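You operate a simulated robot arm through the tools that you are given. There is no shell and no other tool.

You are at the controls of a simulated two-armed robot. One attempt, no reset.

TASK
Press the black ring into the blue cover at 3 bar and put it in the white tray.
Fine: switch the press off after; press tray out.

The check looks at the end state, three seconds after you hand in, the way a careful person would. Anything else that was tipped, shoved, dropped, spilled or broken makes it a failure. A push-on lid holds only when it is set on centred and level and pressed home; a screw cap is set on level and turned clockwise until tight.

THE ROBOT
Two 7-joint arms with two-finger parallel grippers on one trunk that stands fixed in place. Base frame: the origin is at the foot of the trunk, x ahead of it, y to its left, z up; the work surface is at about z = 800. Readings come in mm, rad, newtons and seconds.
The left shoulder is at [71, 156, 1305], the right one opposite. Payload 3.91 kg a hand.
The tool frame of a hand sits at the grasp point between the pads (the TCP): z along the fingers, y along the line on which they close. The tips reach 30 mm beyond it. The gripper opens to 110 mm. The fingers are 20 mm wide and 10 mm thick; the gripper's body (48 by 112 mm) begins 55 mm behind the TCP.
Orientation is told as [roll, pitch, yaw] about the base's x, y, z axes, in that order, counted from this pose: with the fingers straight down and closing along the base's y, the tool's x points along the base's -x, its y along +y and its z along -z.

THE INTERFACE
- The arms move only by the tool play_rows. It takes "left_moves", "right_moves" or both (then of equal length, played together; a hand with none holds still); each is a list of rows, each a list of 7 numbers: the finger opening in m, from 0 to 0.11, then the shift along the base's x, y, z in m, then the turn, a rotation vector about the base's x, y, z in rad. In form: [[claw, dx, dy, dz, rx, ry, rz], ...]. A call has 1 to 20 rows; each row is the pose to reach, as a shift and turn from the pose commanded when the call began. Each row takes 0.2 s and may step no farther than 50 mm and 0.15 rad from the row before; otherwise, or with a gripper value out of range, the whole call is refused. A pose out of reach is approached as far as the arm can. The call stops where the force on the tool passes 50 N (or 10 N more than at its start, if that is more) or the arm is blocked; 0.2 s more then pass. Each finger travels about 108 mm/s and halts on what it meets, pressing with about 35 N; the grip force reading is that of the motor and also rises with nothing between the fingers. The clock runs only during rows and for 0.2 s after the last one: add rows that repeat a pose to give the fingers time. The reply holds the time, the measured pose of the TCP, the force on the tool along the base axes, the opening and the grip force, in the units named above and with some noise, with the torque about the TCP (base axes, N m) and any sound that the robot's microphone picked up.
- Cameras (640 x 400 px; columns grow to the right, rows downward): "scene" is now at [130.8, 44.8, 1547.8]; the picture's right is [0.48, -0.88, 0.00], its down [-0.37, -0.21, -0.91] and it looks along [0.79, 0.44, -0.43] (base axes); focal length 216 px, centre (320, 200). "left" rides on the left gripper at [73, -17, -103] in its tool frame; the picture's right is [0.23, 0.97, 0.00], its down [-0.76, 0.18, -0.62] and it looks along [-0.61, 0.14, 0.78] (tool axes); focal length 222 px, centre (320, 200). "right" rides on the right gripper at [72, 17, -103] in its tool frame; the picture's right is [-0.23, 0.97, 0.00], its down [-0.76, -0.18, -0.62] and it looks along [-0.61, -0.14, 0.78] (tool axes); focal length 222 px, centre (320, 200). There is no depth. A picture from a camera that has moved, and an enlarged one, comes with that camera's place and axes in the base frame and with its lens.
- camera(camera): a new picture of that camera. The clock stands still meanwhile.
- raise_lower(by): slides the trunk up (or, below 0, down) by that many mm; the arms and the scene camera ride with it, the base frame stays. It gives what a move gives, with no picture.
- head_to(pan, tilt): turns the head with the scene camera to pan (to the left, within 1.501 rad either way) and tilt (down, from -0.506 to 1.204), counted from straight ahead of the robot. It gives what a move gives.
- close_up(camera, box): a new picture of the part [left, top, right, bottom] of that camera's present view, enlarged. The clock stands still meanwhile.
- close_job(): hands the job in; it is judged then, once.

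Nothing tells you positions but the pictures and the camera data. Unless the task says otherwise, let go and move clear before handing in.

The tools are called by a JSON object that holds its "api" and its "payload". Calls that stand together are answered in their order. play_rows: Moves the arms, as the interface text tells. Its arguments: {"type":"object","properties":{"left_moves":{"type":"array"},"right_moves":{"type":"array"}},"required":[]} The other tools are called the same way: raise_lower (by) slides the trunk up or down; head_to (pan, tilt) turns the head that bears the scene camera; camera (camera) takes a picture; close_up (camera, box) takes an enlarged picture of a part of a camera's view; close_job () hands the job in.

At the start:

```text
clock: 0.0
left_position: [501.6, 557.6, 1547.6]
left_ee_rot: [0.0, 0.001, 0.001]
left_force: [-0.3, 0.1, 0.2]
left_wrist_torque: [-0.01, -0.02, 0.01]
left_gripper_width: 110.0
left_grip_force: 0.0
right_position: [791.0, 119.0, 1546.6]
right_ee_rot: [0.0, 0.0, 0.003]
right_force: [-0.1, 0.1, -0.5]
right_wrist_torque: [-0.02, 0.02, -0.03]
right_gripper_width: 109.8
right_grip_force: 0.1
trunk travel left (down, up): [-750.0, 190.0]
head pan, tilt: [0.504, 0.438]
```

scene: 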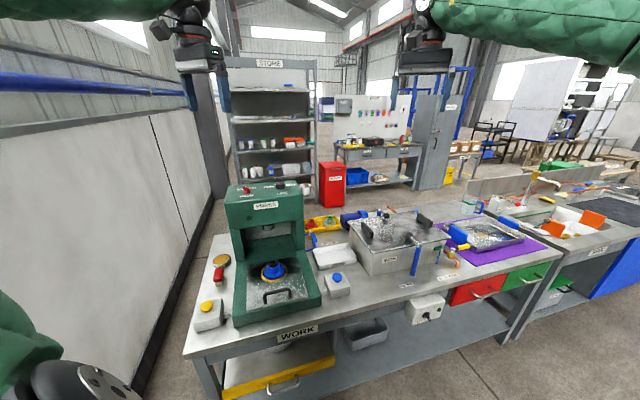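
right: 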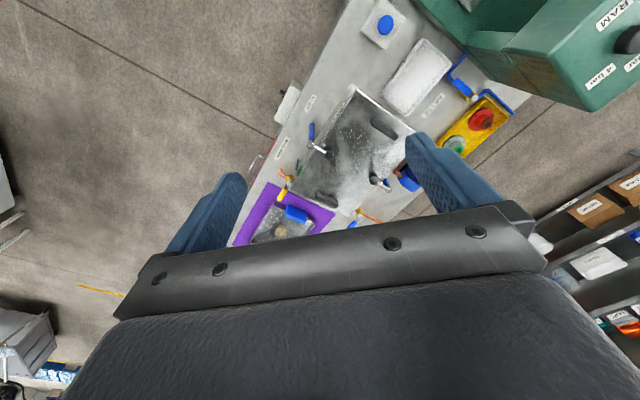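
left: 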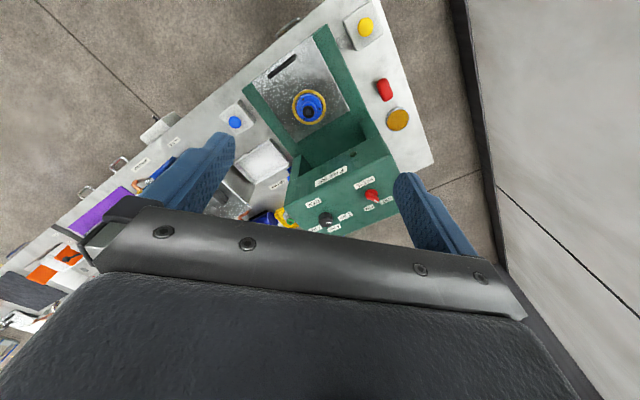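

I see a green press on the left of the bench, with a blue part in a yellow ring on its sliding tray, buttons beside it, and a white tray to the right. I'll take close-ups before moving anything.

{"api": "close_up", "payload": {"camera": "scene", "box": [180, 170, 360, 340]}}

{"api": "close_up", "payload": {"camera": "scene", "box": [300, 180, 480, 300]}}

{"api": "close_up", "payload": {"camera": "left", "box": [220, 0, 440, 240]}}

{"api": "close_up", "payload": {"camera": "right", "box": [340, 0, 640, 200]}}

```text
2.35 times, centred on (270, 255) of scene
camera zoom: at [130.8, 44.8, 1547.8], right [0.48, -0.88, 0.0], down [-0.37, -0.21, -0.91], along [0.79, 0.44, -0.43], focal length 509 px, centre (438, 71)
```

zoom: 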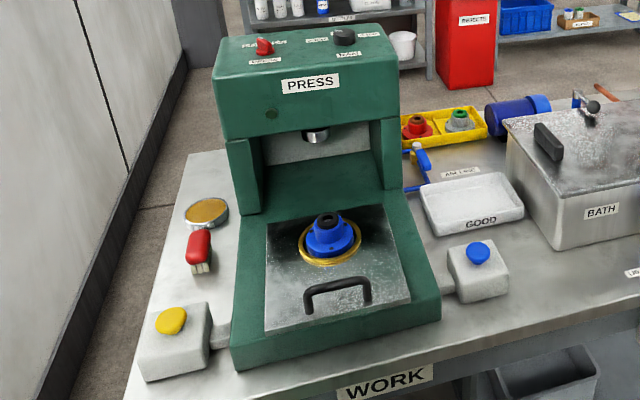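

```text
3.33 times, centred on (390, 240) of scene
camera zoom: at [130.8, 44.8, 1547.8], right [0.48, -0.88, 0.0], down [-0.37, -0.21, -0.91], along [0.79, 0.44, -0.43], focal length 721 px, centre (87, 67)
```

zoom: 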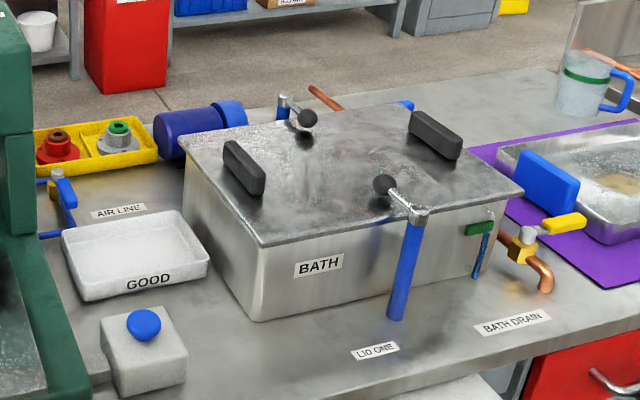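

```text
1.67 times, centred on (330, 120) of left
camera zoom: at [429.6, 538.9, 1649.3], right [-0.23, 0.97, 0.0], down [0.76, 0.18, 0.62], along [0.61, 0.14, -0.78], focal length 370 px, centre (303, 333)
```

zoom: 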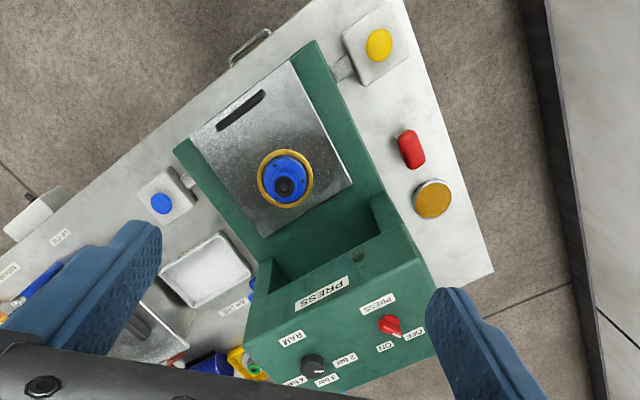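

```text
2.00 times, centred on (490, 100) of right
camera zoom: at [718.7, 136.2, 1649.7], right [0.23, 0.97, 0.0], down [0.76, -0.18, 0.62], along [0.61, -0.14, -0.78], focal length 444 px, centre (-20, 400)
```

zoom: 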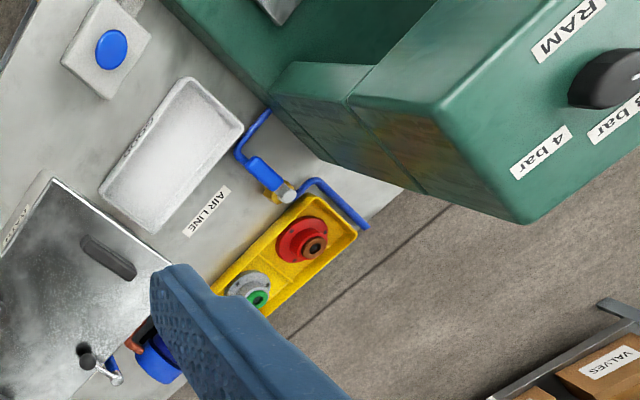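

The cover seems to sit in the nest of the drawn-out press tray with a black ring on top. I need a closer look at the press knobs, the air valve and the part.

{"api": "close_up", "payload": {"camera": "scene", "box": [225, 178, 305, 228]}}

{"api": "close_up", "payload": {"camera": "scene", "box": [245, 245, 325, 295]}}

{"api": "close_up", "payload": {"camera": "scene", "box": [290, 205, 370, 255]}}

{"api": "close_up", "payload": {"camera": "left", "box": [290, 150, 420, 240]}}

{"api": "close_up", "payload": {"camera": "scene", "box": [180, 235, 260, 345]}}

```text
8.00 times, centred on (265, 203) of scene
camera zoom: at [130.8, 44.8, 1547.8], right [0.48, -0.88, 0.0], down [-0.37, -0.21, -0.91], along [0.79, 0.44, -0.43], focal length 1730 px, centre (760, 176)
```

zoom: 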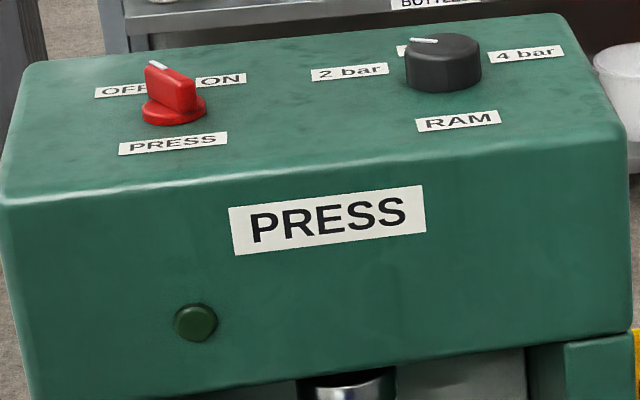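

```text
8.00 times, centred on (285, 270) of scene
camera zoom: at [130.8, 44.8, 1547.8], right [0.48, -0.88, 0.0], down [-0.37, -0.21, -0.91], along [0.79, 0.44, -0.43], focal length 1730 px, centre (600, -360)
```

zoom: 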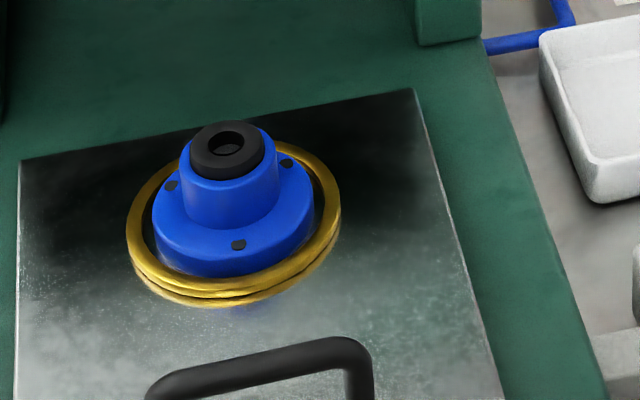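

```text
8.00 times, centred on (330, 230) of scene
camera zoom: at [130.8, 44.8, 1547.8], right [0.48, -0.88, 0.0], down [-0.37, -0.21, -0.91], along [0.79, 0.44, -0.43], focal length 1730 px, centre (240, -40)
```

zoom: 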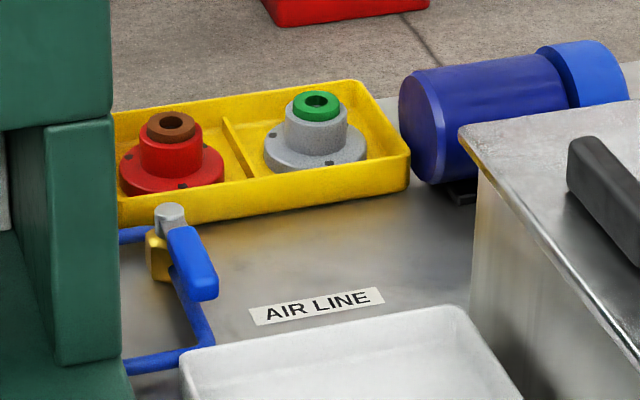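

```text
4.44 times, centred on (355, 195) of left
camera zoom: at [429.6, 538.9, 1649.3], right [-0.23, 0.97, 0.0], down [0.76, 0.18, 0.62], along [0.61, 0.14, -0.78], focal length 987 px, centre (164, 222)
```

zoom: 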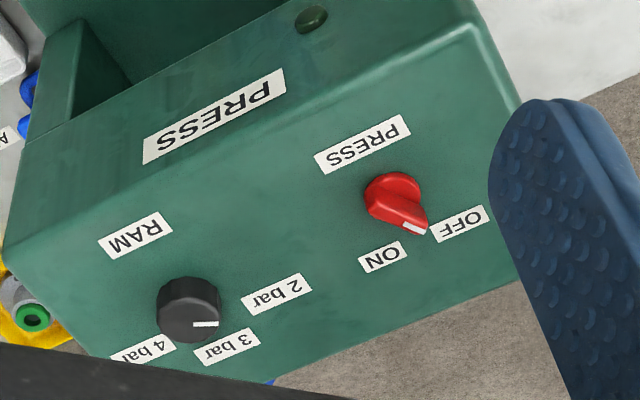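

```text
3.64 times, centred on (220, 290) of scene
camera zoom: at [130.8, 44.8, 1547.8], right [0.48, -0.88, 0.0], down [-0.37, -0.21, -0.91], along [0.79, 0.44, -0.43], focal length 787 px, centre (684, -127)
```

zoom: 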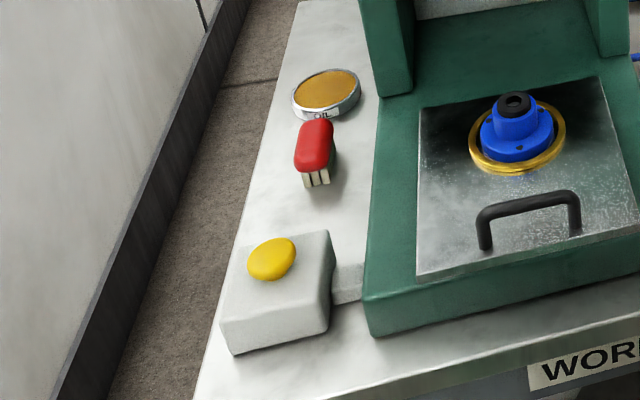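

The press pointer is at OFF and the RAM knob points near 2–3 bar, but parallax makes it unclear. I'll bring the hand cameras over the press top and the air valve for a better look.

{"api": "play_rows", "payload": {"left_moves": [[0.11, 0.04, 0.01, 0, 0, 0, 0], [0.11, 0.08, 0.02, 0, 0, 0, 0], [0.11, 0.12, 0.03, 0, 0, 0, 0], [0.11, 0.16, 0.04, 0, 0, 0, 0], [0.11, 0.2, 0.05, 0, 0, 0, 0], [0.11, 0.2, 0.05, 0, 0, 0, 0]], "right_moves": [[0.11, 0, 0.04, 0, 0, 0, 0], [0.11, 0, 0.08, 0, 0, 0, 0], [0.11, 0, 0.12, 0, 0, 0, 0], [0.11, 0, 0.16, 0, 0, 0, 0], [0.11, 0, 0.18, 0, 0, 0, 0], [0.11, 0, 0.18, 0, 0, 0, 0]]}}

{"api": "camera", "payload": {"camera": "left"}}

{"api": "camera", "payload": {"camera": "right"}}

```text
clock: 1.4
left_position: [699.2, 606.3, 1548.3]
left_ee_rot: [0.002, -0.001, 0.001]
left_force: [-0.2, 0.5, 0.9]
left_wrist_torque: [0.02, 0.0, 0.01]
left_gripper_width: 109.8
left_grip_force: 0.0
right_position: [788.5, 297.7, 1547.4]
right_ee_rot: [0.001, 0.0, 0.001]
right_force: [-0.3, 0.3, 0.0]
right_wrist_torque: [0.01, -0.03, -0.01]
right_gripper_width: 110.2
right_grip_force: 0.2
trunk travel left (down, up): [-750.0, 190.0]
head pan, tilt: [0.504, 0.438]
```

```text
taken
camera left: at [626.7, 587.1, 1650.1], right [-0.23, 0.97, 0.0], down [0.76, 0.18, 0.63], along [0.61, 0.14, -0.78], focal length 222 px, centre (320, 200)
```

left: 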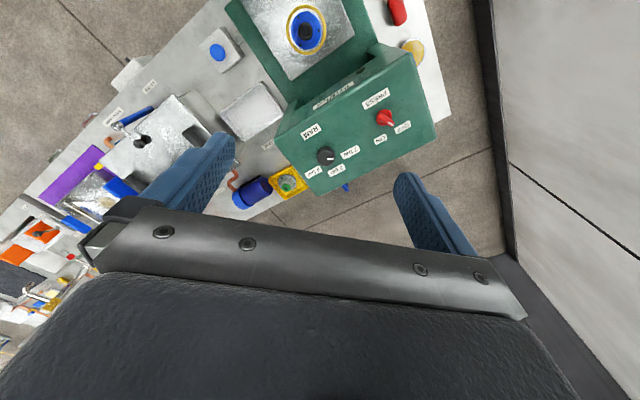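

```text
taken
camera right: at [716.3, 313.9, 1650.7], right [0.23, 0.97, 0.0], down [0.76, -0.18, 0.62], along [0.61, -0.14, -0.78], focal length 222 px, centre (320, 200)
```

right: 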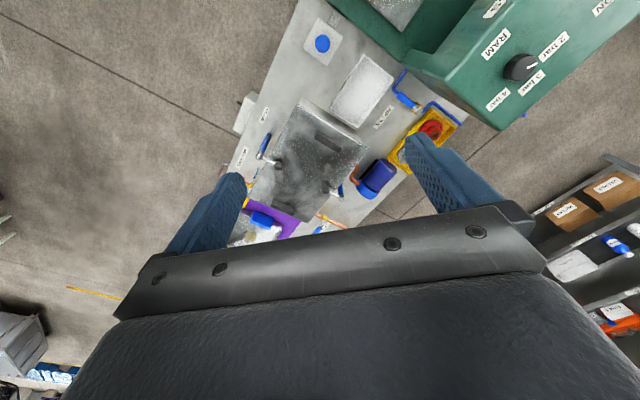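

Both cameras now look down on the areas I need. I'll enlarge the knobs and the valve.

{"api": "close_up", "payload": {"camera": "left", "box": [290, 110, 370, 190]}}

{"api": "close_up", "payload": {"camera": "left", "box": [355, 80, 425, 150]}}

{"api": "close_up", "payload": {"camera": "right", "box": [365, 60, 475, 140]}}

{"api": "close_up", "payload": {"camera": "left", "box": [270, 0, 350, 60]}}

{"api": "close_up", "payload": {"camera": "right", "box": [470, 20, 590, 120]}}

```text
5.00 times, centred on (330, 150) of left
camera zoom: at [626.7, 587.1, 1650.1], right [-0.23, 0.97, 0.0], down [0.76, 0.18, 0.63], along [0.61, 0.14, -0.78], focal length 1111 px, centre (270, 450)
```

zoom: 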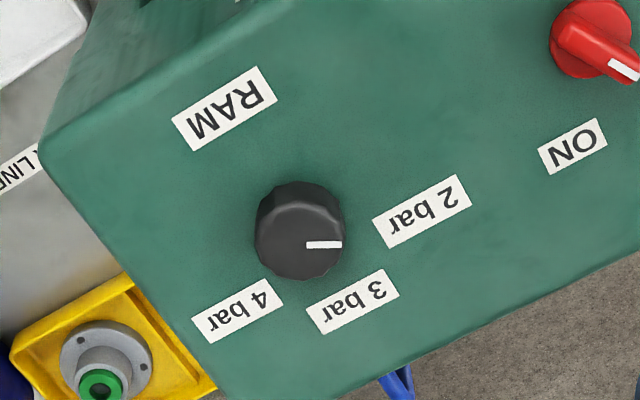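

```text
5.71 times, centred on (390, 115) of left
camera zoom: at [626.7, 587.1, 1650.1], right [-0.23, 0.97, 0.0], down [0.76, 0.18, 0.63], along [0.61, 0.14, -0.78], focal length 1269 px, centre (-80, 686)
```

zoom: 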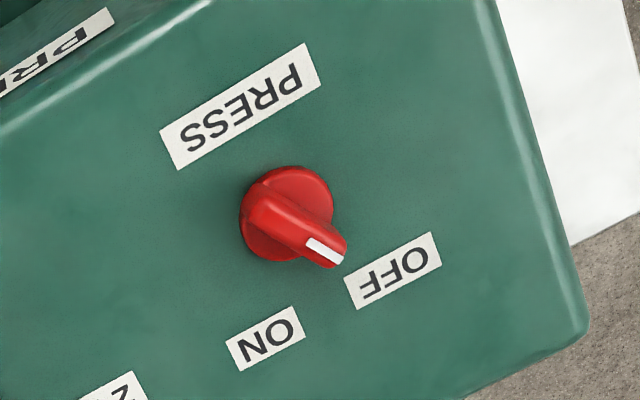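

```text
5.00 times, centred on (420, 100) of right
camera zoom: at [716.3, 313.9, 1650.7], right [0.23, 0.97, 0.0], down [0.76, -0.18, 0.62], along [0.61, -0.14, -0.78], focal length 1111 px, centre (-180, 700)
```

zoom: 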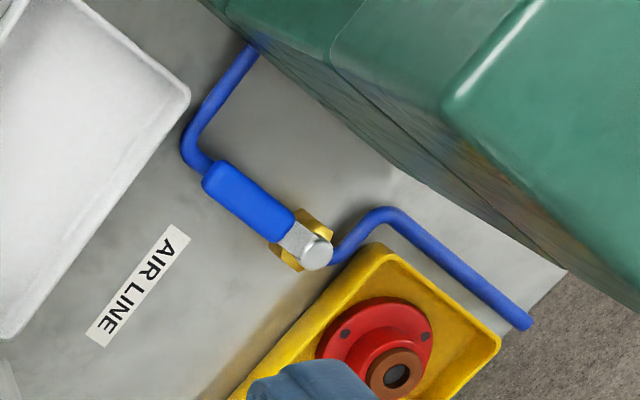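

```text
6.67 times, centred on (310, 30) of left
camera zoom: at [626.7, 587.1, 1650.1], right [-0.23, 0.97, 0.0], down [0.76, 0.18, 0.63], along [0.61, 0.14, -0.78], focal length 1481 px, centre (387, 1333)
```

zoom: 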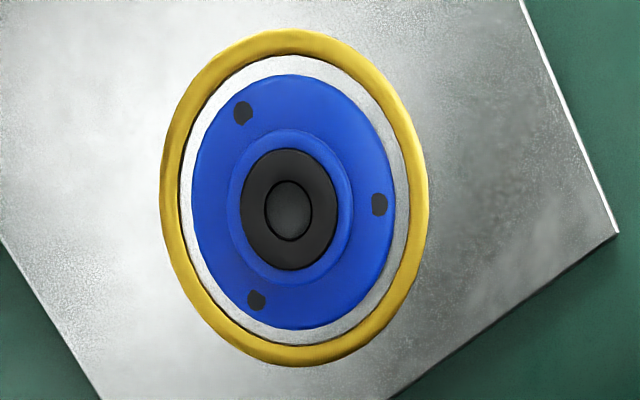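

```text
4.00 times, centred on (530, 70) of right
camera zoom: at [716.3, 313.9, 1650.7], right [0.23, 0.97, 0.0], down [0.76, -0.18, 0.62], along [0.61, -0.14, -0.78], focal length 888 px, centre (-520, 720)
```

zoom: 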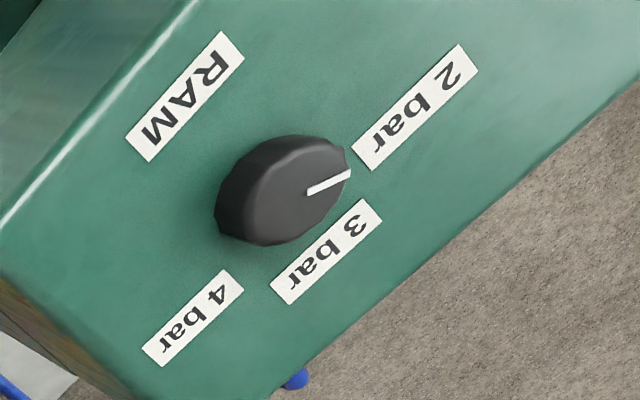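

The air valve's handle lies along the pipe, so I take the line as open. The ring sits centred on the cover at about (655, 553), the RAM knob (about 861, 654, 1192) is at 2 bar, and the press switch (about 749, 753, 1175) is off. I'll move the right arm back, raise the trunk for reach, and bring the left hand to the RAM knob first.

{"api": "play_rows", "payload": {"right_moves": [[0.11, -0.03, -0.04, 0, 0, 0, 0], [0.11, -0.06, -0.08, 0, 0, 0, 0], [0.11, -0.09, -0.12, 0, 0, 0, 0], [0.11, -0.12, -0.16, 0, 0, 0, 0], [0.11, -0.15, -0.2, 0, 0, 0, 0], [0.11, -0.18, -0.24, 0, 0, 0, 0], [0.11, -0.21, -0.28, 0, 0, 0, 0], [0.11, -0.24, -0.32, 0, 0, 0, 0], [0.11, -0.27, -0.36, 0, 0, 0, 0]]}}

{"api": "raise_lower", "payload": {"by": 120}}

```text
clock: 3.4
left_position: [697.9, 605.2, 1547.5]
left_ee_rot: [0.001, -0.003, 0.002]
left_force: [-0.6, -0.8, 0.1]
left_wrist_torque: [0.0, -0.01, -0.01]
left_gripper_width: 110.1
left_grip_force: 0.1
right_position: [520.5, -61.7, 1547.9]
right_ee_rot: [0.001, -0.001, 0.0]
right_force: [-1.3, 0.5, -0.3]
right_wrist_torque: [-0.01, 0.01, -0.01]
right_gripper_width: 109.9
right_grip_force: 0.0
trunk travel left (down, up): [-750.0, 190.0]
head pan, tilt: [0.504, 0.438]
```

```text
clock: 4.9
left_position: [701.2, 607.1, 1664.9]
left_ee_rot: [0.002, -0.002, 0.002]
left_force: [0.6, 0.2, -0.5]
left_wrist_torque: [0.01, -0.01, 0.0]
left_gripper_width: 109.9
left_grip_force: 0.1
right_position: [523.1, -59.9, 1667.5]
right_ee_rot: [0.001, 0.001, 0.002]
right_force: [0.3, -0.1, 0.5]
right_wrist_torque: [0.0, -0.01, -0.02]
right_gripper_width: 110.0
right_grip_force: 0.1
trunk travel left (down, up): [-870.0, 70.0]
head pan, tilt: [0.504, 0.438]
```

The right hand is clear and the trunk is up. I'll yaw the left hand about 62° while bringing it above the RAM knob.

{"api": "play_rows", "payload": {"left_moves": [[0.11, 0.017, 0.005, -0.025, 0, 0, 0.135], [0.11, 0.034, 0.01, -0.05, 0, 0, 0.27], [0.11, 0.051, 0.015, -0.075, 0, 0, 0.405], [0.11, 0.068, 0.02, -0.1, 0, 0, 0.54], [0.11, 0.085, 0.025, -0.125, 0, 0, 0.675], [0.11, 0.102, 0.03, -0.15, 0, 0, 0.81], [0.11, 0.119, 0.035, -0.175, 0, 0, 0.945], [0.11, 0.136, 0.04, -0.2, 0, 0, 1.08], [0.11, 0.136, 0.04, -0.25, 0, 0, 1.08], [0.11, 0.136, 0.04, -0.3, 0, 0, 1.08], [0.11, 0.136, 0.04, -0.3, 0, 0, 1.08]]}}

{"api": "camera", "payload": {"camera": "left"}}

{"api": "camera", "payload": {"camera": "scene"}}

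```text
clock: 7.3
left_position: [833.7, 647.8, 1367.4]
left_ee_rot: [0.001, -0.001, 1.083]
left_force: [0.3, 0.3, -0.1]
left_wrist_torque: [0.01, 0.01, 0.0]
left_gripper_width: 110.0
left_grip_force: 0.0
right_position: [522.3, -61.1, 1667.9]
right_ee_rot: [0.002, 0.001, -0.001]
right_force: [0.2, 0.2, -0.2]
right_wrist_torque: [0.0, 0.02, 0.01]
right_gripper_width: 109.9
right_grip_force: 0.1
trunk travel left (down, up): [-870.0, 70.0]
head pan, tilt: [0.504, 0.438]
```

```text
taken
camera left: at [816.0, 573.9, 1469.3], right [-0.97, 0.26, 0.0], down [0.2, 0.75, 0.62], along [0.16, 0.6, -0.78], focal length 222 px, centre (320, 200)
```

left: 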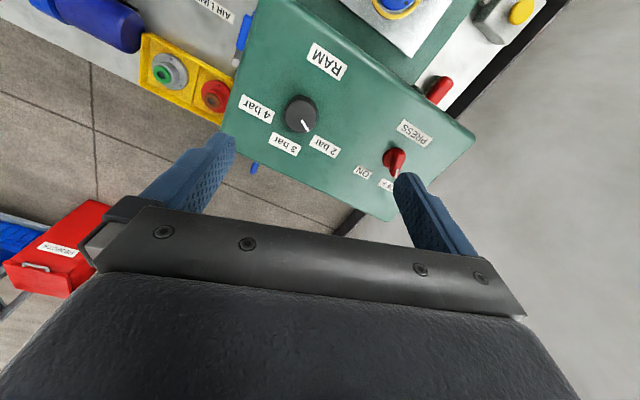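

```text
taken
camera scene: at [130.9, 43.7, 1667.9], right [0.48, -0.88, 0.0], down [-0.37, -0.2, -0.91], along [0.79, 0.44, -0.43], focal length 216 px, centre (320, 200)
```

scene: 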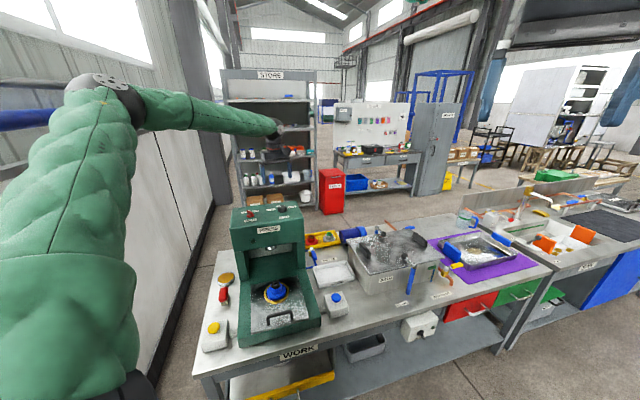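

The vertical hand reached this spot easily. I'll zoom in to fix the knob's centre and height from here.

{"api": "close_up", "payload": {"camera": "left", "box": [250, 70, 350, 170]}}

{"api": "close_up", "payload": {"camera": "left", "box": [350, 110, 430, 190]}}

{"api": "close_up", "payload": {"camera": "scene", "box": [225, 195, 315, 255]}}

```text
4.00 times, centred on (300, 120) of left
camera zoom: at [816.0, 573.9, 1469.3], right [-0.97, 0.26, 0.0], down [0.2, 0.75, 0.62], along [0.16, 0.6, -0.78], focal length 888 px, centre (400, 520)
```

zoom: 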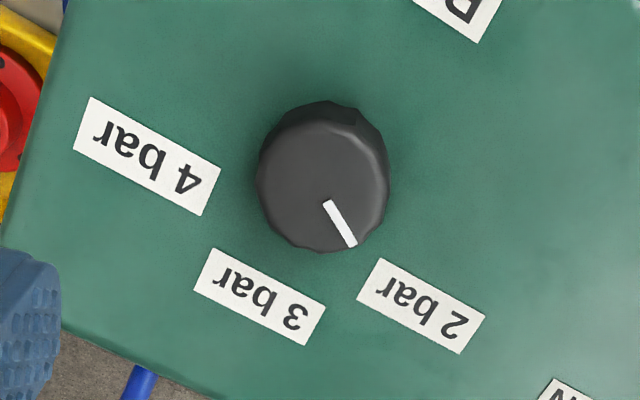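

```text
5.00 times, centred on (390, 150) of left
camera zoom: at [816.0, 573.9, 1469.3], right [-0.97, 0.26, 0.0], down [0.2, 0.75, 0.62], along [0.16, 0.6, -0.78], focal length 1111 px, centre (-30, 450)
```

zoom: 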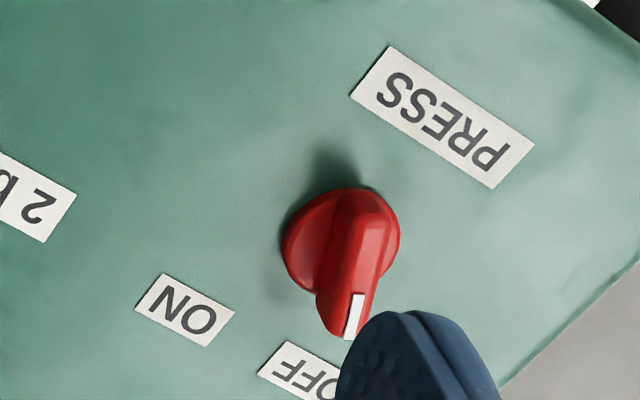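

```text
6.67 times, centred on (270, 225) of scene
camera zoom: at [130.9, 43.7, 1667.9], right [0.48, -0.88, 0.0], down [-0.37, -0.2, -0.91], along [0.79, 0.44, -0.43], focal length 1442 px, centre (653, 33)
```

zoom: 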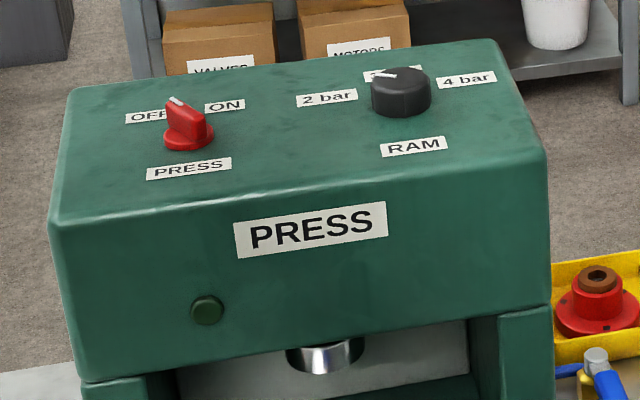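

The knob's top centre is at about (861.5, 655.5, 1193); it is 40 mm wide and 25 mm tall. I'll lower the open hand around it and close.

{"api": "play_rows", "payload": {"left_moves": [[0.08, 0.014, 0.004, -0.03, 0, 0, 0], [0.07, 0.027, 0.0085, -0.06, 0, 0, 0], [0.07, 0.027, 0.0085, -0.1, 0, 0, 0], [0.07, 0.027, 0.0085, -0.13, 0, 0, 0], [0.07, 0.027, 0.0085, -0.13, 0, 0, 0]]}}

{"api": "camera", "payload": {"camera": "left"}}

{"api": "close_up", "payload": {"camera": "scene", "box": [225, 185, 315, 255]}}

```text
clock: 8.5
left_position: [862.1, 654.8, 1236.4]
left_ee_rot: [0.001, 0.0, 1.083]
left_force: [0.5, -0.5, 0.1]
left_wrist_torque: [-0.01, 0.03, 0.04]
left_gripper_width: 70.2
left_grip_force: 0.0
right_position: [522.8, -58.9, 1667.3]
right_ee_rot: [-0.001, 0.001, 0.001]
right_force: [-0.4, -0.4, -0.4]
right_wrist_torque: [0.01, -0.01, -0.01]
right_gripper_width: 109.9
right_grip_force: 0.0
trunk travel left (down, up): [-870.0, 70.0]
head pan, tilt: [0.504, 0.438]
```

```text
taken
camera left: at [843.7, 582.4, 1338.3], right [-0.97, 0.26, 0.0], down [0.2, 0.76, 0.62], along [0.16, 0.6, -0.78], focal length 222 px, centre (320, 200)
```

left: 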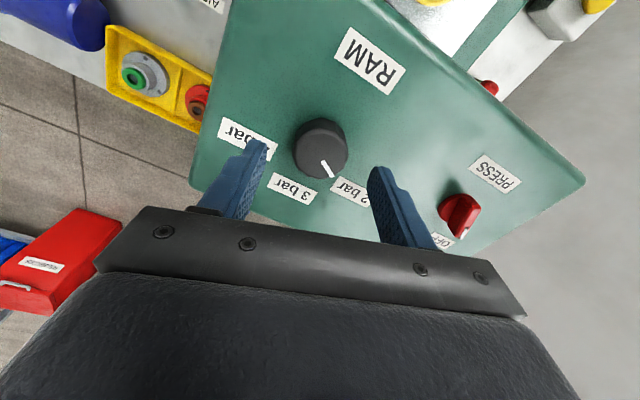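

```text
5.71 times, centred on (270, 220) of scene
camera zoom: at [131.2, 44.2, 1667.8], right [0.48, -0.88, 0.0], down [-0.37, -0.21, -0.91], along [0.79, 0.44, -0.43], focal length 1236 px, centre (606, 86)
```

zoom: 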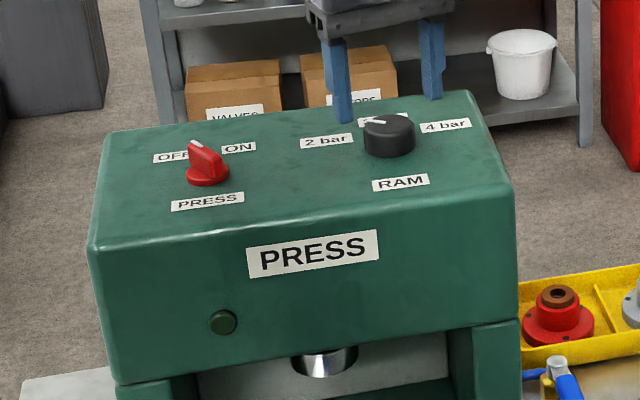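

The knob is centred between the fingers. I'll go down 33 mm and close on it.

{"api": "play_rows", "payload": {"left_moves": [[0.07, 0, 0, -0.02, 0, 0, 0], [0.07, 0, 0, -0.034, 0, 0, 0], [0.05, 0, 0, -0.034, 0, 0, 0], [0.035, 0, 0, -0.034, 0, 0, 0], [0.03, 0, 0, -0.034, 0, 0, 0], [0.03, 0, 0, -0.034, 0, 0, 0]]}}

{"api": "camera", "payload": {"camera": "left"}}

```text
clock: 9.9
left_position: [861.1, 655.0, 1202.6]
left_ee_rot: [-0.001, 0.0, 1.082]
left_force: [-2.3, 1.5, -1.0]
left_wrist_torque: [0.33, -0.06, 0.02]
left_gripper_width: 41.5
left_grip_force: 44.9
right_position: [522.1, -58.9, 1667.5]
right_ee_rot: [0.0, -0.001, 0.002]
right_force: [-0.4, -0.7, -0.5]
right_wrist_torque: [0.0, 0.01, 0.0]
right_gripper_width: 109.9
right_grip_force: 0.0
trunk travel left (down, up): [-870.0, 70.0]
head pan, tilt: [0.504, 0.438]
```

```text
taken
camera left: at [842.5, 582.3, 1304.2], right [-0.97, 0.26, 0.0], down [0.2, 0.76, 0.62], along [0.16, 0.6, -0.78], focal length 222 px, centre (320, 200)
```

left: 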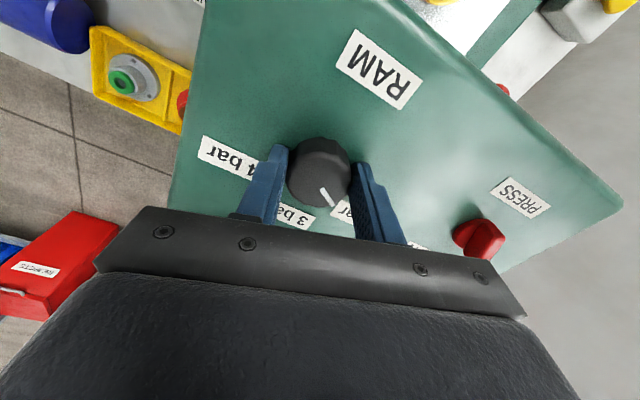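

The knob is gripped at 41.5 mm. I'll turn it clockwise by 60°.

{"api": "play_rows", "payload": {"left_moves": [[0.03, 0, 0, 0, 0, 0, -0.13], [0.03, 0, 0, 0, 0, 0, -0.26], [0.03, 0, 0, 0, 0, 0, -0.39], [0.03, 0, 0, 0, 0, 0, -0.52], [0.03, 0, 0, 0, 0, 0, -0.65], [0.03, 0, 0, 0, 0, 0, -0.78], [0.03, 0, 0, 0, 0, 0, -0.91], [0.03, 0, 0, 0, 0, 0, -1.04], [0.03, 0, 0, 0, 0, 0, -1.04]]}}

{"api": "camera", "payload": {"camera": "left"}}

```text
clock: 11.9
left_position: [863.6, 657.1, 1203.8]
left_ee_rot: [-0.003, -0.006, 0.04]
left_force: [1.5, 25.9, 9.1]
left_wrist_torque: [0.94, -0.24, -0.03]
left_gripper_width: 43.1
left_grip_force: 12.8
right_position: [520.4, -57.0, 1668.8]
right_ee_rot: [-0.001, 0.0, -0.001]
right_force: [-0.1, -0.6, 0.7]
right_wrist_torque: [-0.01, 0.01, 0.0]
right_gripper_width: 110.1
right_grip_force: 0.0
trunk travel left (down, up): [-870.0, 70.0]
head pan, tilt: [0.504, 0.438]
```

```text
taken
camera left: at [791.7, 636.4, 1305.6], right [-0.27, 0.96, 0.0], down [0.75, 0.21, 0.63], along [0.6, 0.17, -0.78], focal length 222 px, centre (320, 200)
```

left: 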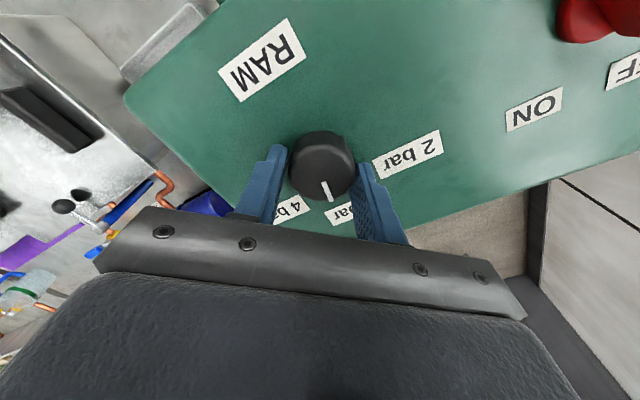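

The knob turned with the hand. I'll release, lift straight up and check the pointer.

{"api": "play_rows", "payload": {"left_moves": [[0.055, 0, 0, 0, 0, 0, 0], [0.07, 0, 0, 0, 0, 0, 0], [0.07, 0, 0, 0.04, 0, 0, 0], [0.07, 0, 0, 0.08, 0, 0, 0], [0.07, -0.02, 0.0, 0.11, 0, 0, 0], [0.07, -0.02, 0, 0.11, 0, 0, 0]]}}

{"api": "camera", "payload": {"camera": "left"}}

{"api": "close_up", "payload": {"camera": "left", "box": [270, 80, 370, 180]}}

{"api": "close_up", "payload": {"camera": "scene", "box": [225, 185, 315, 255]}}

```text
clock: 13.3
left_position: [844.1, 655.1, 1311.0]
left_ee_rot: [0.0, 0.002, 0.042]
left_force: [0.7, -1.0, -0.2]
left_wrist_torque: [-0.03, -0.02, 0.03]
left_gripper_width: 69.8
left_grip_force: 0.0
right_position: [523.9, -59.4, 1668.2]
right_ee_rot: [0.001, 0.001, 0.0]
right_force: [-0.4, 0.5, -0.3]
right_wrist_torque: [-0.03, 0.03, 0.0]
right_gripper_width: 110.1
right_grip_force: 0.0
trunk travel left (down, up): [-870.0, 70.0]
head pan, tilt: [0.504, 0.438]
```

```text
taken
camera left: at [772.1, 634.6, 1414.2], right [-0.27, 0.96, 0.0], down [0.75, 0.21, 0.62], along [0.6, 0.17, -0.78], focal length 222 px, centre (320, 200)
```

left: 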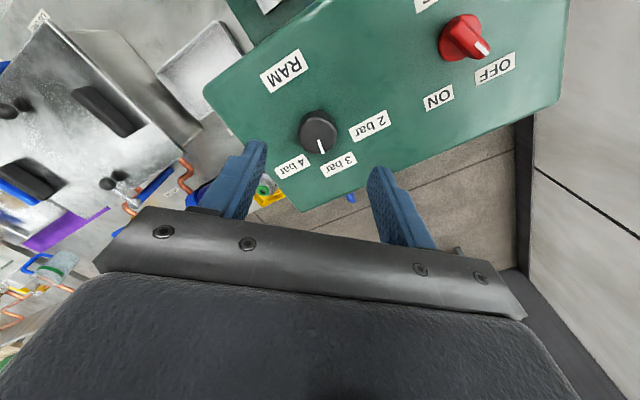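

```text
4.00 times, centred on (320, 130) of left
camera zoom: at [772.1, 634.6, 1414.2], right [-0.27, 0.96, 0.0], down [0.75, 0.21, 0.62], along [0.6, 0.17, -0.78], focal length 888 px, centre (320, 480)
```

zoom: 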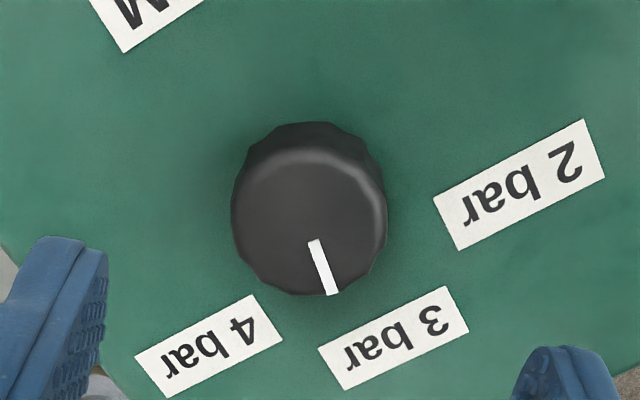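

```text
5.71 times, centred on (270, 220) of scene
camera zoom: at [131.5, 44.9, 1667.8], right [0.48, -0.88, 0.0], down [-0.37, -0.21, -0.9], along [0.79, 0.44, -0.43], focal length 1236 px, centre (606, 86)
```

zoom: 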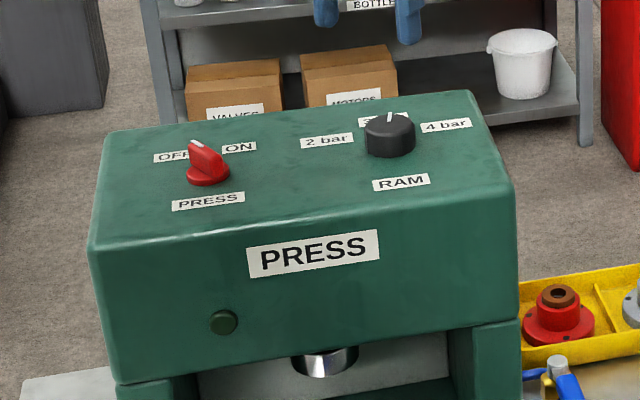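

The pointer seems slightly past 3 bar, about 32° against the label's 44°. I'll look from directly above to avoid parallax before correcting it.

{"api": "play_rows", "payload": {"left_moves": [[0.07, 0.005, 0, 0.03, 0, 0, -0.1], [0.07, 0.01, -0.01, 0.03, 0, 0, -0.2], [0.07, 0.01, -0.02, 0.03, 0, 0, -0.35], [0.07, 0.015, -0.03, 0.03, 0, 0, -0.5], [0.07, 0.02, -0.04, 0.03, 0, 0, -0.65], [0.07, 0.025, -0.05, 0.03, 0, 0, -0.8], [0.07, 0.03, -0.06, 0.03, 0, 0, -0.95], [0.07, 0.03, -0.07, 0.03, 0, 0, -1.1], [0.07, 0.03, -0.07, 0.03, 0, 0, -1.25], [0.07, 0.03, -0.07, 0.03, 0, 0, -1.25]]}}

{"api": "camera", "payload": {"camera": "left"}}

```text
clock: 15.5
left_position: [871.9, 585.0, 1341.8]
left_ee_rot: [0.0, -0.002, -1.209]
left_force: [-0.2, -1.0, 0.4]
left_wrist_torque: [0.02, -0.04, 0.06]
left_gripper_width: 70.0
left_grip_force: 0.1
right_position: [523.1, -60.1, 1668.1]
right_ee_rot: [-0.002, 0.0, 0.003]
right_force: [0.8, -0.1, -1.1]
right_wrist_torque: [-0.04, -0.03, 0.04]
right_gripper_width: 110.0
right_grip_force: 0.1
trunk travel left (down, up): [-870.0, 70.0]
head pan, tilt: [0.504, 0.438]
```

```text
taken
camera left: at [831.8, 645.7, 1443.7], right [0.83, 0.56, 0.0], down [0.44, -0.65, 0.62], along [0.35, -0.52, -0.78], focal length 222 px, centre (320, 200)
```

left: 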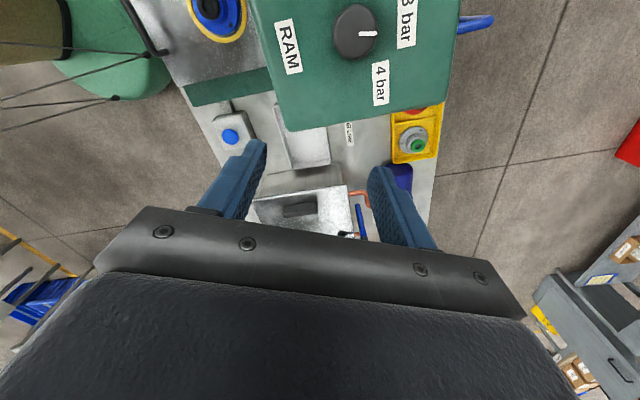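

{"api": "close_up", "payload": {"camera": "left", "box": [270, 0, 430, 110]}}

```text
3.64 times, centred on (350, 55) of left
camera zoom: at [831.8, 645.7, 1443.7], right [0.83, 0.56, 0.0], down [0.44, -0.65, 0.62], along [0.35, -0.52, -0.78], focal length 808 px, centre (211, 727)
```

zoom: 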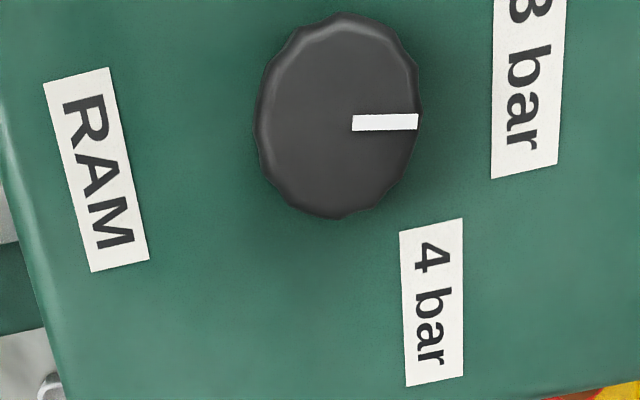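

From above, the pointer is about 10° past the 3 bar direction. I'll re-grip the knob, centred at about (862, 657), and turn it back a little.

{"api": "play_rows", "payload": {"left_moves": [[0.07, -0.005, 0.036, 0, 0, 0, 0], [0.07, -0.01, 0.072, 0, 0, 0, 0], [0.07, -0.01, 0.072, -0.04, 0, 0, 0], [0.07, -0.01, 0.072, -0.08, 0, 0, 0], [0.07, -0.01, 0.072, -0.11, 0, 0, 0], [0.07, -0.01, 0.072, -0.138, 0, 0, 0], [0.07, -0.01, 0.072, -0.138, 0, 0, 0]]}}

{"api": "camera", "payload": {"camera": "left"}}

```text
clock: 17.1
left_position: [863.2, 658.0, 1203.7]
left_ee_rot: [0.0, -0.003, -1.208]
left_force: [-0.8, -0.7, -1.2]
left_wrist_torque: [0.03, -0.01, 0.04]
left_gripper_width: 70.0
left_grip_force: 0.1
right_position: [522.6, -59.6, 1667.2]
right_ee_rot: [0.0, 0.0, 0.002]
right_force: [-1.0, 0.2, -0.1]
right_wrist_torque: [0.02, 0.02, -0.02]
right_gripper_width: 109.9
right_grip_force: 0.1
trunk travel left (down, up): [-870.0, 70.0]
head pan, tilt: [0.504, 0.438]
```

```text
taken
camera left: at [822.6, 718.1, 1305.3], right [0.83, 0.56, 0.0], down [0.44, -0.65, 0.62], along [0.35, -0.52, -0.78], focal length 222 px, centre (320, 200)
```

left: 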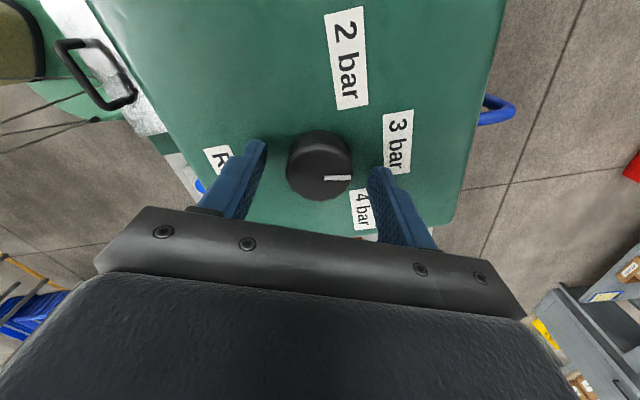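

Centred. I'll close, turn it back by 0.17 rad and release.

{"api": "play_rows", "payload": {"left_moves": [[0.05, 0, 0, 0, 0, 0, 0], [0.035, 0, 0, 0, 0, 0, 0], [0.03, 0, 0, 0, 0, 0, 0], [0.03, 0, 0, 0, 0, 0, 0]]}}

{"api": "close_up", "payload": {"camera": "left", "box": [260, 100, 420, 210]}}

{"api": "play_rows", "payload": {"left_moves": [[0.03, 0, 0, 0, 0, 0, 0.06], [0.03, 0, 0, 0, 0, 0, 0.12], [0.03, 0, 0, 0, 0, 0, 0.17], [0.03, 0, 0, 0, 0, 0, 0.17]]}}

{"api": "close_up", "payload": {"camera": "left", "box": [260, 100, 420, 210]}}

```text
clock: 18.1
left_position: [862.1, 657.1, 1202.8]
left_ee_rot: [0.0, -0.001, -1.208]
left_force: [-6.8, -3.3, -3.6]
left_wrist_torque: [-0.16, 0.19, 0.04]
left_gripper_width: 40.8
left_grip_force: 45.3
right_position: [522.2, -59.8, 1668.8]
right_ee_rot: [0.001, 0.0, 0.002]
right_force: [0.0, 0.3, 0.3]
right_wrist_torque: [-0.01, 0.04, 0.01]
right_gripper_width: 110.2
right_grip_force: 0.0
trunk travel left (down, up): [-870.0, 70.0]
head pan, tilt: [0.504, 0.438]
```

```text
3.64 times, centred on (340, 155) of left
camera zoom: at [822.0, 717.9, 1305.6], right [0.83, 0.56, 0.0], down [0.44, -0.65, 0.62], along [0.35, -0.52, -0.78], focal length 808 px, centre (247, 364)
```

zoom: 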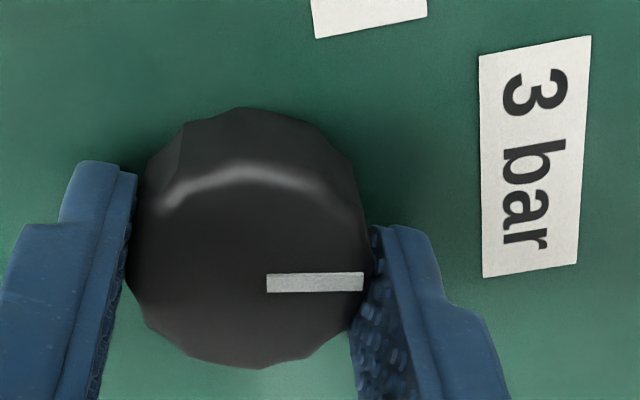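

```text
clock: 19.1
left_position: [863.1, 657.5, 1203.8]
left_ee_rot: [-0.001, -0.003, -1.036]
left_force: [-5.2, -1.7, -5.7]
left_wrist_torque: [0.13, 0.01, 0.06]
left_gripper_width: 41.1
left_grip_force: 45.2
right_position: [523.3, -60.1, 1667.3]
right_ee_rot: [0.0, 0.001, 0.001]
right_force: [0.3, 0.0, 0.4]
right_wrist_torque: [-0.02, 0.01, 0.0]
right_gripper_width: 109.8
right_grip_force: 0.0
trunk travel left (down, up): [-870.0, 70.0]
head pan, tilt: [0.504, 0.438]
```

```text
3.64 times, centred on (340, 155) of left
camera zoom: at [812.2, 710.0, 1305.6], right [0.72, 0.69, 0.0], down [0.54, -0.56, 0.62], along [0.43, -0.45, -0.78], focal length 808 px, centre (247, 364)
```

zoom: 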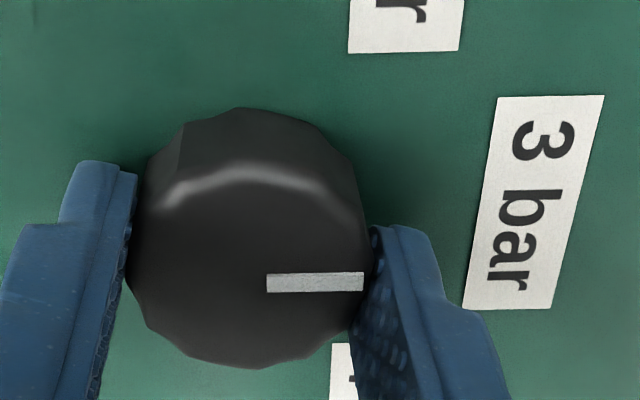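

The pointer is now parallel to the 3 bar label's upright direction, which is the correct setting. I'll release, lift and check again, yawing for the red switch on the way.

{"api": "play_rows", "payload": {"left_moves": [[0.05, 0, 0, 0, 0, 0, 0], [0.07, 0, 0, 0, 0, 0, 0], [0.07, 0, 0, 0.04, 0, 0, 0], [0.07, 0, 0, 0.08, 0, 0, 0.1], [0.07, 0, 0, 0.12, 0, 0, 0.25], [0.07, 0, 0, 0.14, 0, 0, 0.4], [0.07, 0, 0, 0.14, 0, 0, 0.4]]}}

{"api": "close_up", "payload": {"camera": "left", "box": [250, 60, 410, 170]}}

```text
clock: 20.7
left_position: [863.7, 658.6, 1341.2]
left_ee_rot: [0.0, 0.0, -0.638]
left_force: [0.3, -0.3, 0.7]
left_wrist_torque: [-0.01, -0.03, -0.02]
left_gripper_width: 70.2
left_grip_force: 0.1
right_position: [523.2, -59.6, 1667.7]
right_ee_rot: [-0.001, 0.001, 0.002]
right_force: [0.2, 0.2, -1.2]
right_wrist_torque: [-0.03, 0.01, 0.02]
right_gripper_width: 110.0
right_grip_force: 0.0
trunk travel left (down, up): [-870.0, 70.0]
head pan, tilt: [0.504, 0.438]
```

```text
3.64 times, centred on (330, 115) of left
camera zoom: at [795.9, 687.8, 1444.4], right [0.4, 0.92, 0.0], down [0.72, -0.31, 0.62], along [0.57, -0.25, -0.78], focal length 808 px, centre (284, 509)
```

zoom: 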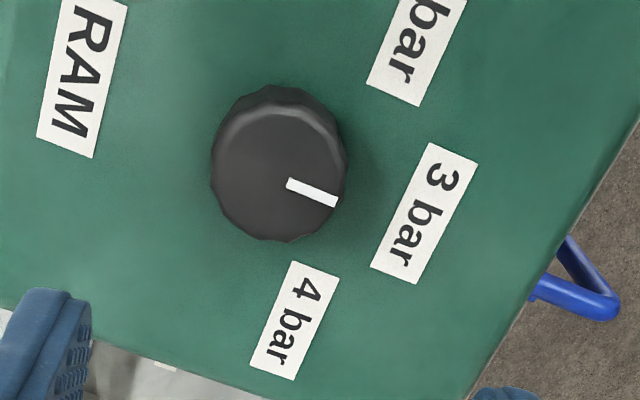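

The RAM now reads 3 bar. Next I'll yaw the left hand to about 75° and bring it over the red PRESS switch.

{"api": "play_rows", "payload": {"left_moves": [[0.07, -0.01, 0.007, 0, 0, 0, 0.15], [0.07, -0.02, 0.014, 0, 0, 0, 0.3], [0.07, -0.03, 0.02, 0, 0, 0, 0.45], [0.07, -0.04, 0.027, 0, 0, 0, 0.6], [0.07, -0.05, 0.034, 0, 0, 0, 0.75], [0.07, -0.06, 0.04, 0, 0, 0, 0.9], [0.07, -0.07, 0.047, 0, 0, 0, 1.05], [0.07, -0.08, 0.054, 0, 0, 0, 1.2], [0.07, -0.09, 0.061, 0, 0, 0, 1.35], [0.07, -0.1, 0.067, 0, 0, 0, 1.5], [0.07, -0.11, 0.074, 0, 0, 0, 1.65], [0.07, -0.114, 0.081, 0, 0, 0, 1.8], [0.07, -0.114, 0.081, 0, 0, 0, 1.9], [0.07, -0.114, 0.081, 0, 0, 0, 1.9]]}}

{"api": "camera", "payload": {"camera": "left"}}

{"api": "close_up", "payload": {"camera": "left", "box": [250, 60, 410, 170]}}

```text
clock: 23.7
left_position: [748.9, 739.0, 1343.3]
left_ee_rot: [0.001, -0.002, 1.264]
left_force: [0.5, 0.7, 0.4]
left_wrist_torque: [0.02, 0.0, 0.01]
left_gripper_width: 69.8
left_grip_force: 0.1
right_position: [521.6, -59.3, 1668.0]
right_ee_rot: [0.0, 0.0, 0.002]
right_force: [0.3, -0.7, 0.0]
right_wrist_torque: [0.0, -0.01, 0.0]
right_gripper_width: 110.0
right_grip_force: 0.0
trunk travel left (down, up): [-870.0, 70.0]
head pan, tilt: [0.504, 0.438]
```

```text
taken
camera left: at [743.6, 662.9, 1446.6], right [-1.0, 0.08, 0.0], down [0.06, 0.78, 0.62], along [0.05, 0.62, -0.78], focal length 222 px, centre (320, 200)
```

left: 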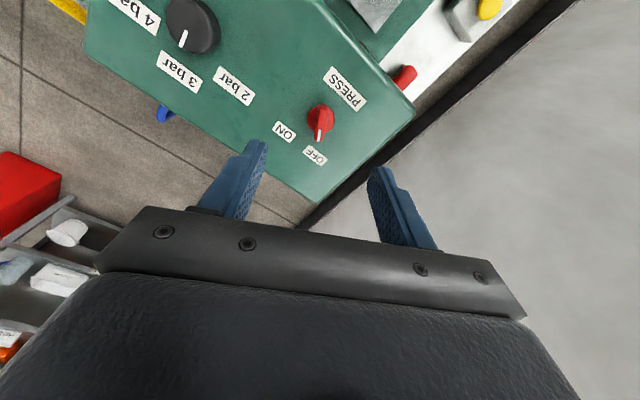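

```text
3.64 times, centred on (330, 115) of left
camera zoom: at [743.6, 662.9, 1446.6], right [-1.0, 0.08, 0.0], down [0.06, 0.78, 0.62], along [0.05, 0.62, -0.78], focal length 808 px, centre (284, 509)
```

zoom: 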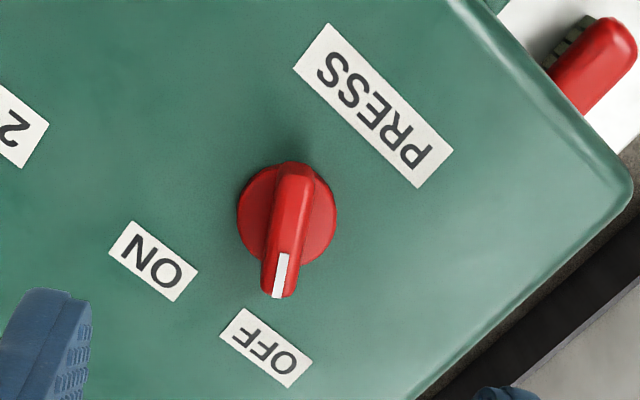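

The switch axis is at about (749.4, 754), the ridge points at about 76° (OFF) with its top at z ≈ 1197. I'll descend around it.

{"api": "play_rows", "payload": {"left_moves": [[0.06, 0, 0.0157, -0.03, 0, 0, 0.06], [0.05, 0, 0.0157, -0.07, 0, 0, 0.06], [0.05, 0, 0.0157, -0.1, 0, 0, 0.06], [0.05, 0, 0.0157, -0.1, 0, 0, 0.06]]}}

{"api": "close_up", "payload": {"camera": "left", "box": [240, 100, 400, 220]}}

{"api": "close_up", "payload": {"camera": "scene", "box": [225, 185, 315, 255]}}

```text
clock: 24.7
left_position: [747.1, 753.4, 1244.1]
left_ee_rot: [-0.001, -0.002, 1.322]
left_force: [-0.2, 0.1, 0.0]
left_wrist_torque: [-0.04, 0.03, -0.01]
left_gripper_width: 50.0
left_grip_force: 0.1
right_position: [521.8, -58.9, 1667.9]
right_ee_rot: [0.0, -0.001, 0.002]
right_force: [0.1, 0.1, 0.0]
right_wrist_torque: [0.0, 0.01, 0.01]
right_gripper_width: 110.4
right_grip_force: 0.0
trunk travel left (down, up): [-870.0, 70.0]
head pan, tilt: [0.504, 0.438]
```

```text
3.33 times, centred on (320, 160) of left
camera zoom: at [746.2, 677.6, 1346.8], right [-1.0, 0.02, 0.0], down [0.02, 0.78, 0.62], along [0.01, 0.62, -0.78], focal length 740 px, centre (320, 333)
```

zoom: 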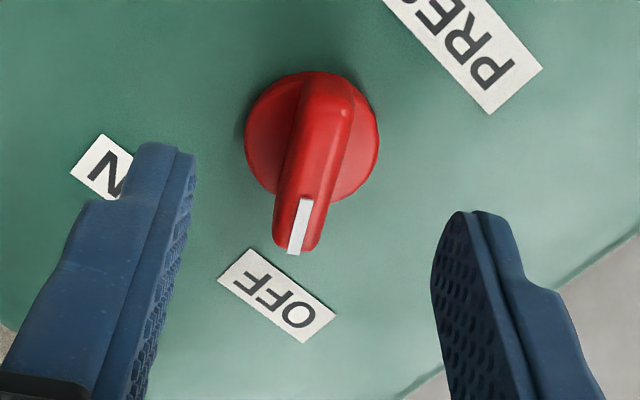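

```text
5.71 times, centred on (270, 220) of scene
camera zoom: at [130.7, 44.6, 1667.9], right [0.48, -0.88, 0.0], down [-0.37, -0.21, -0.91], along [0.79, 0.44, -0.43], focal length 1236 px, centre (606, 86)
```

zoom: 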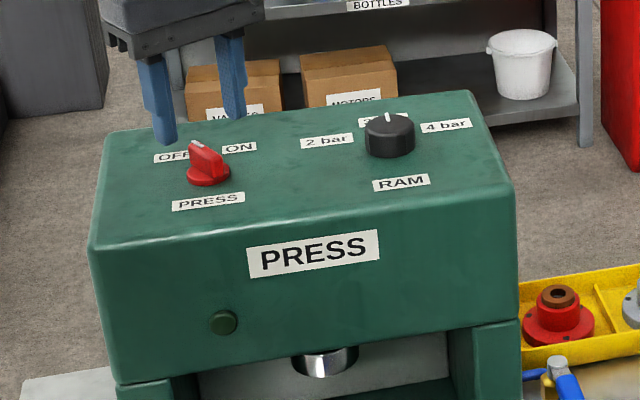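

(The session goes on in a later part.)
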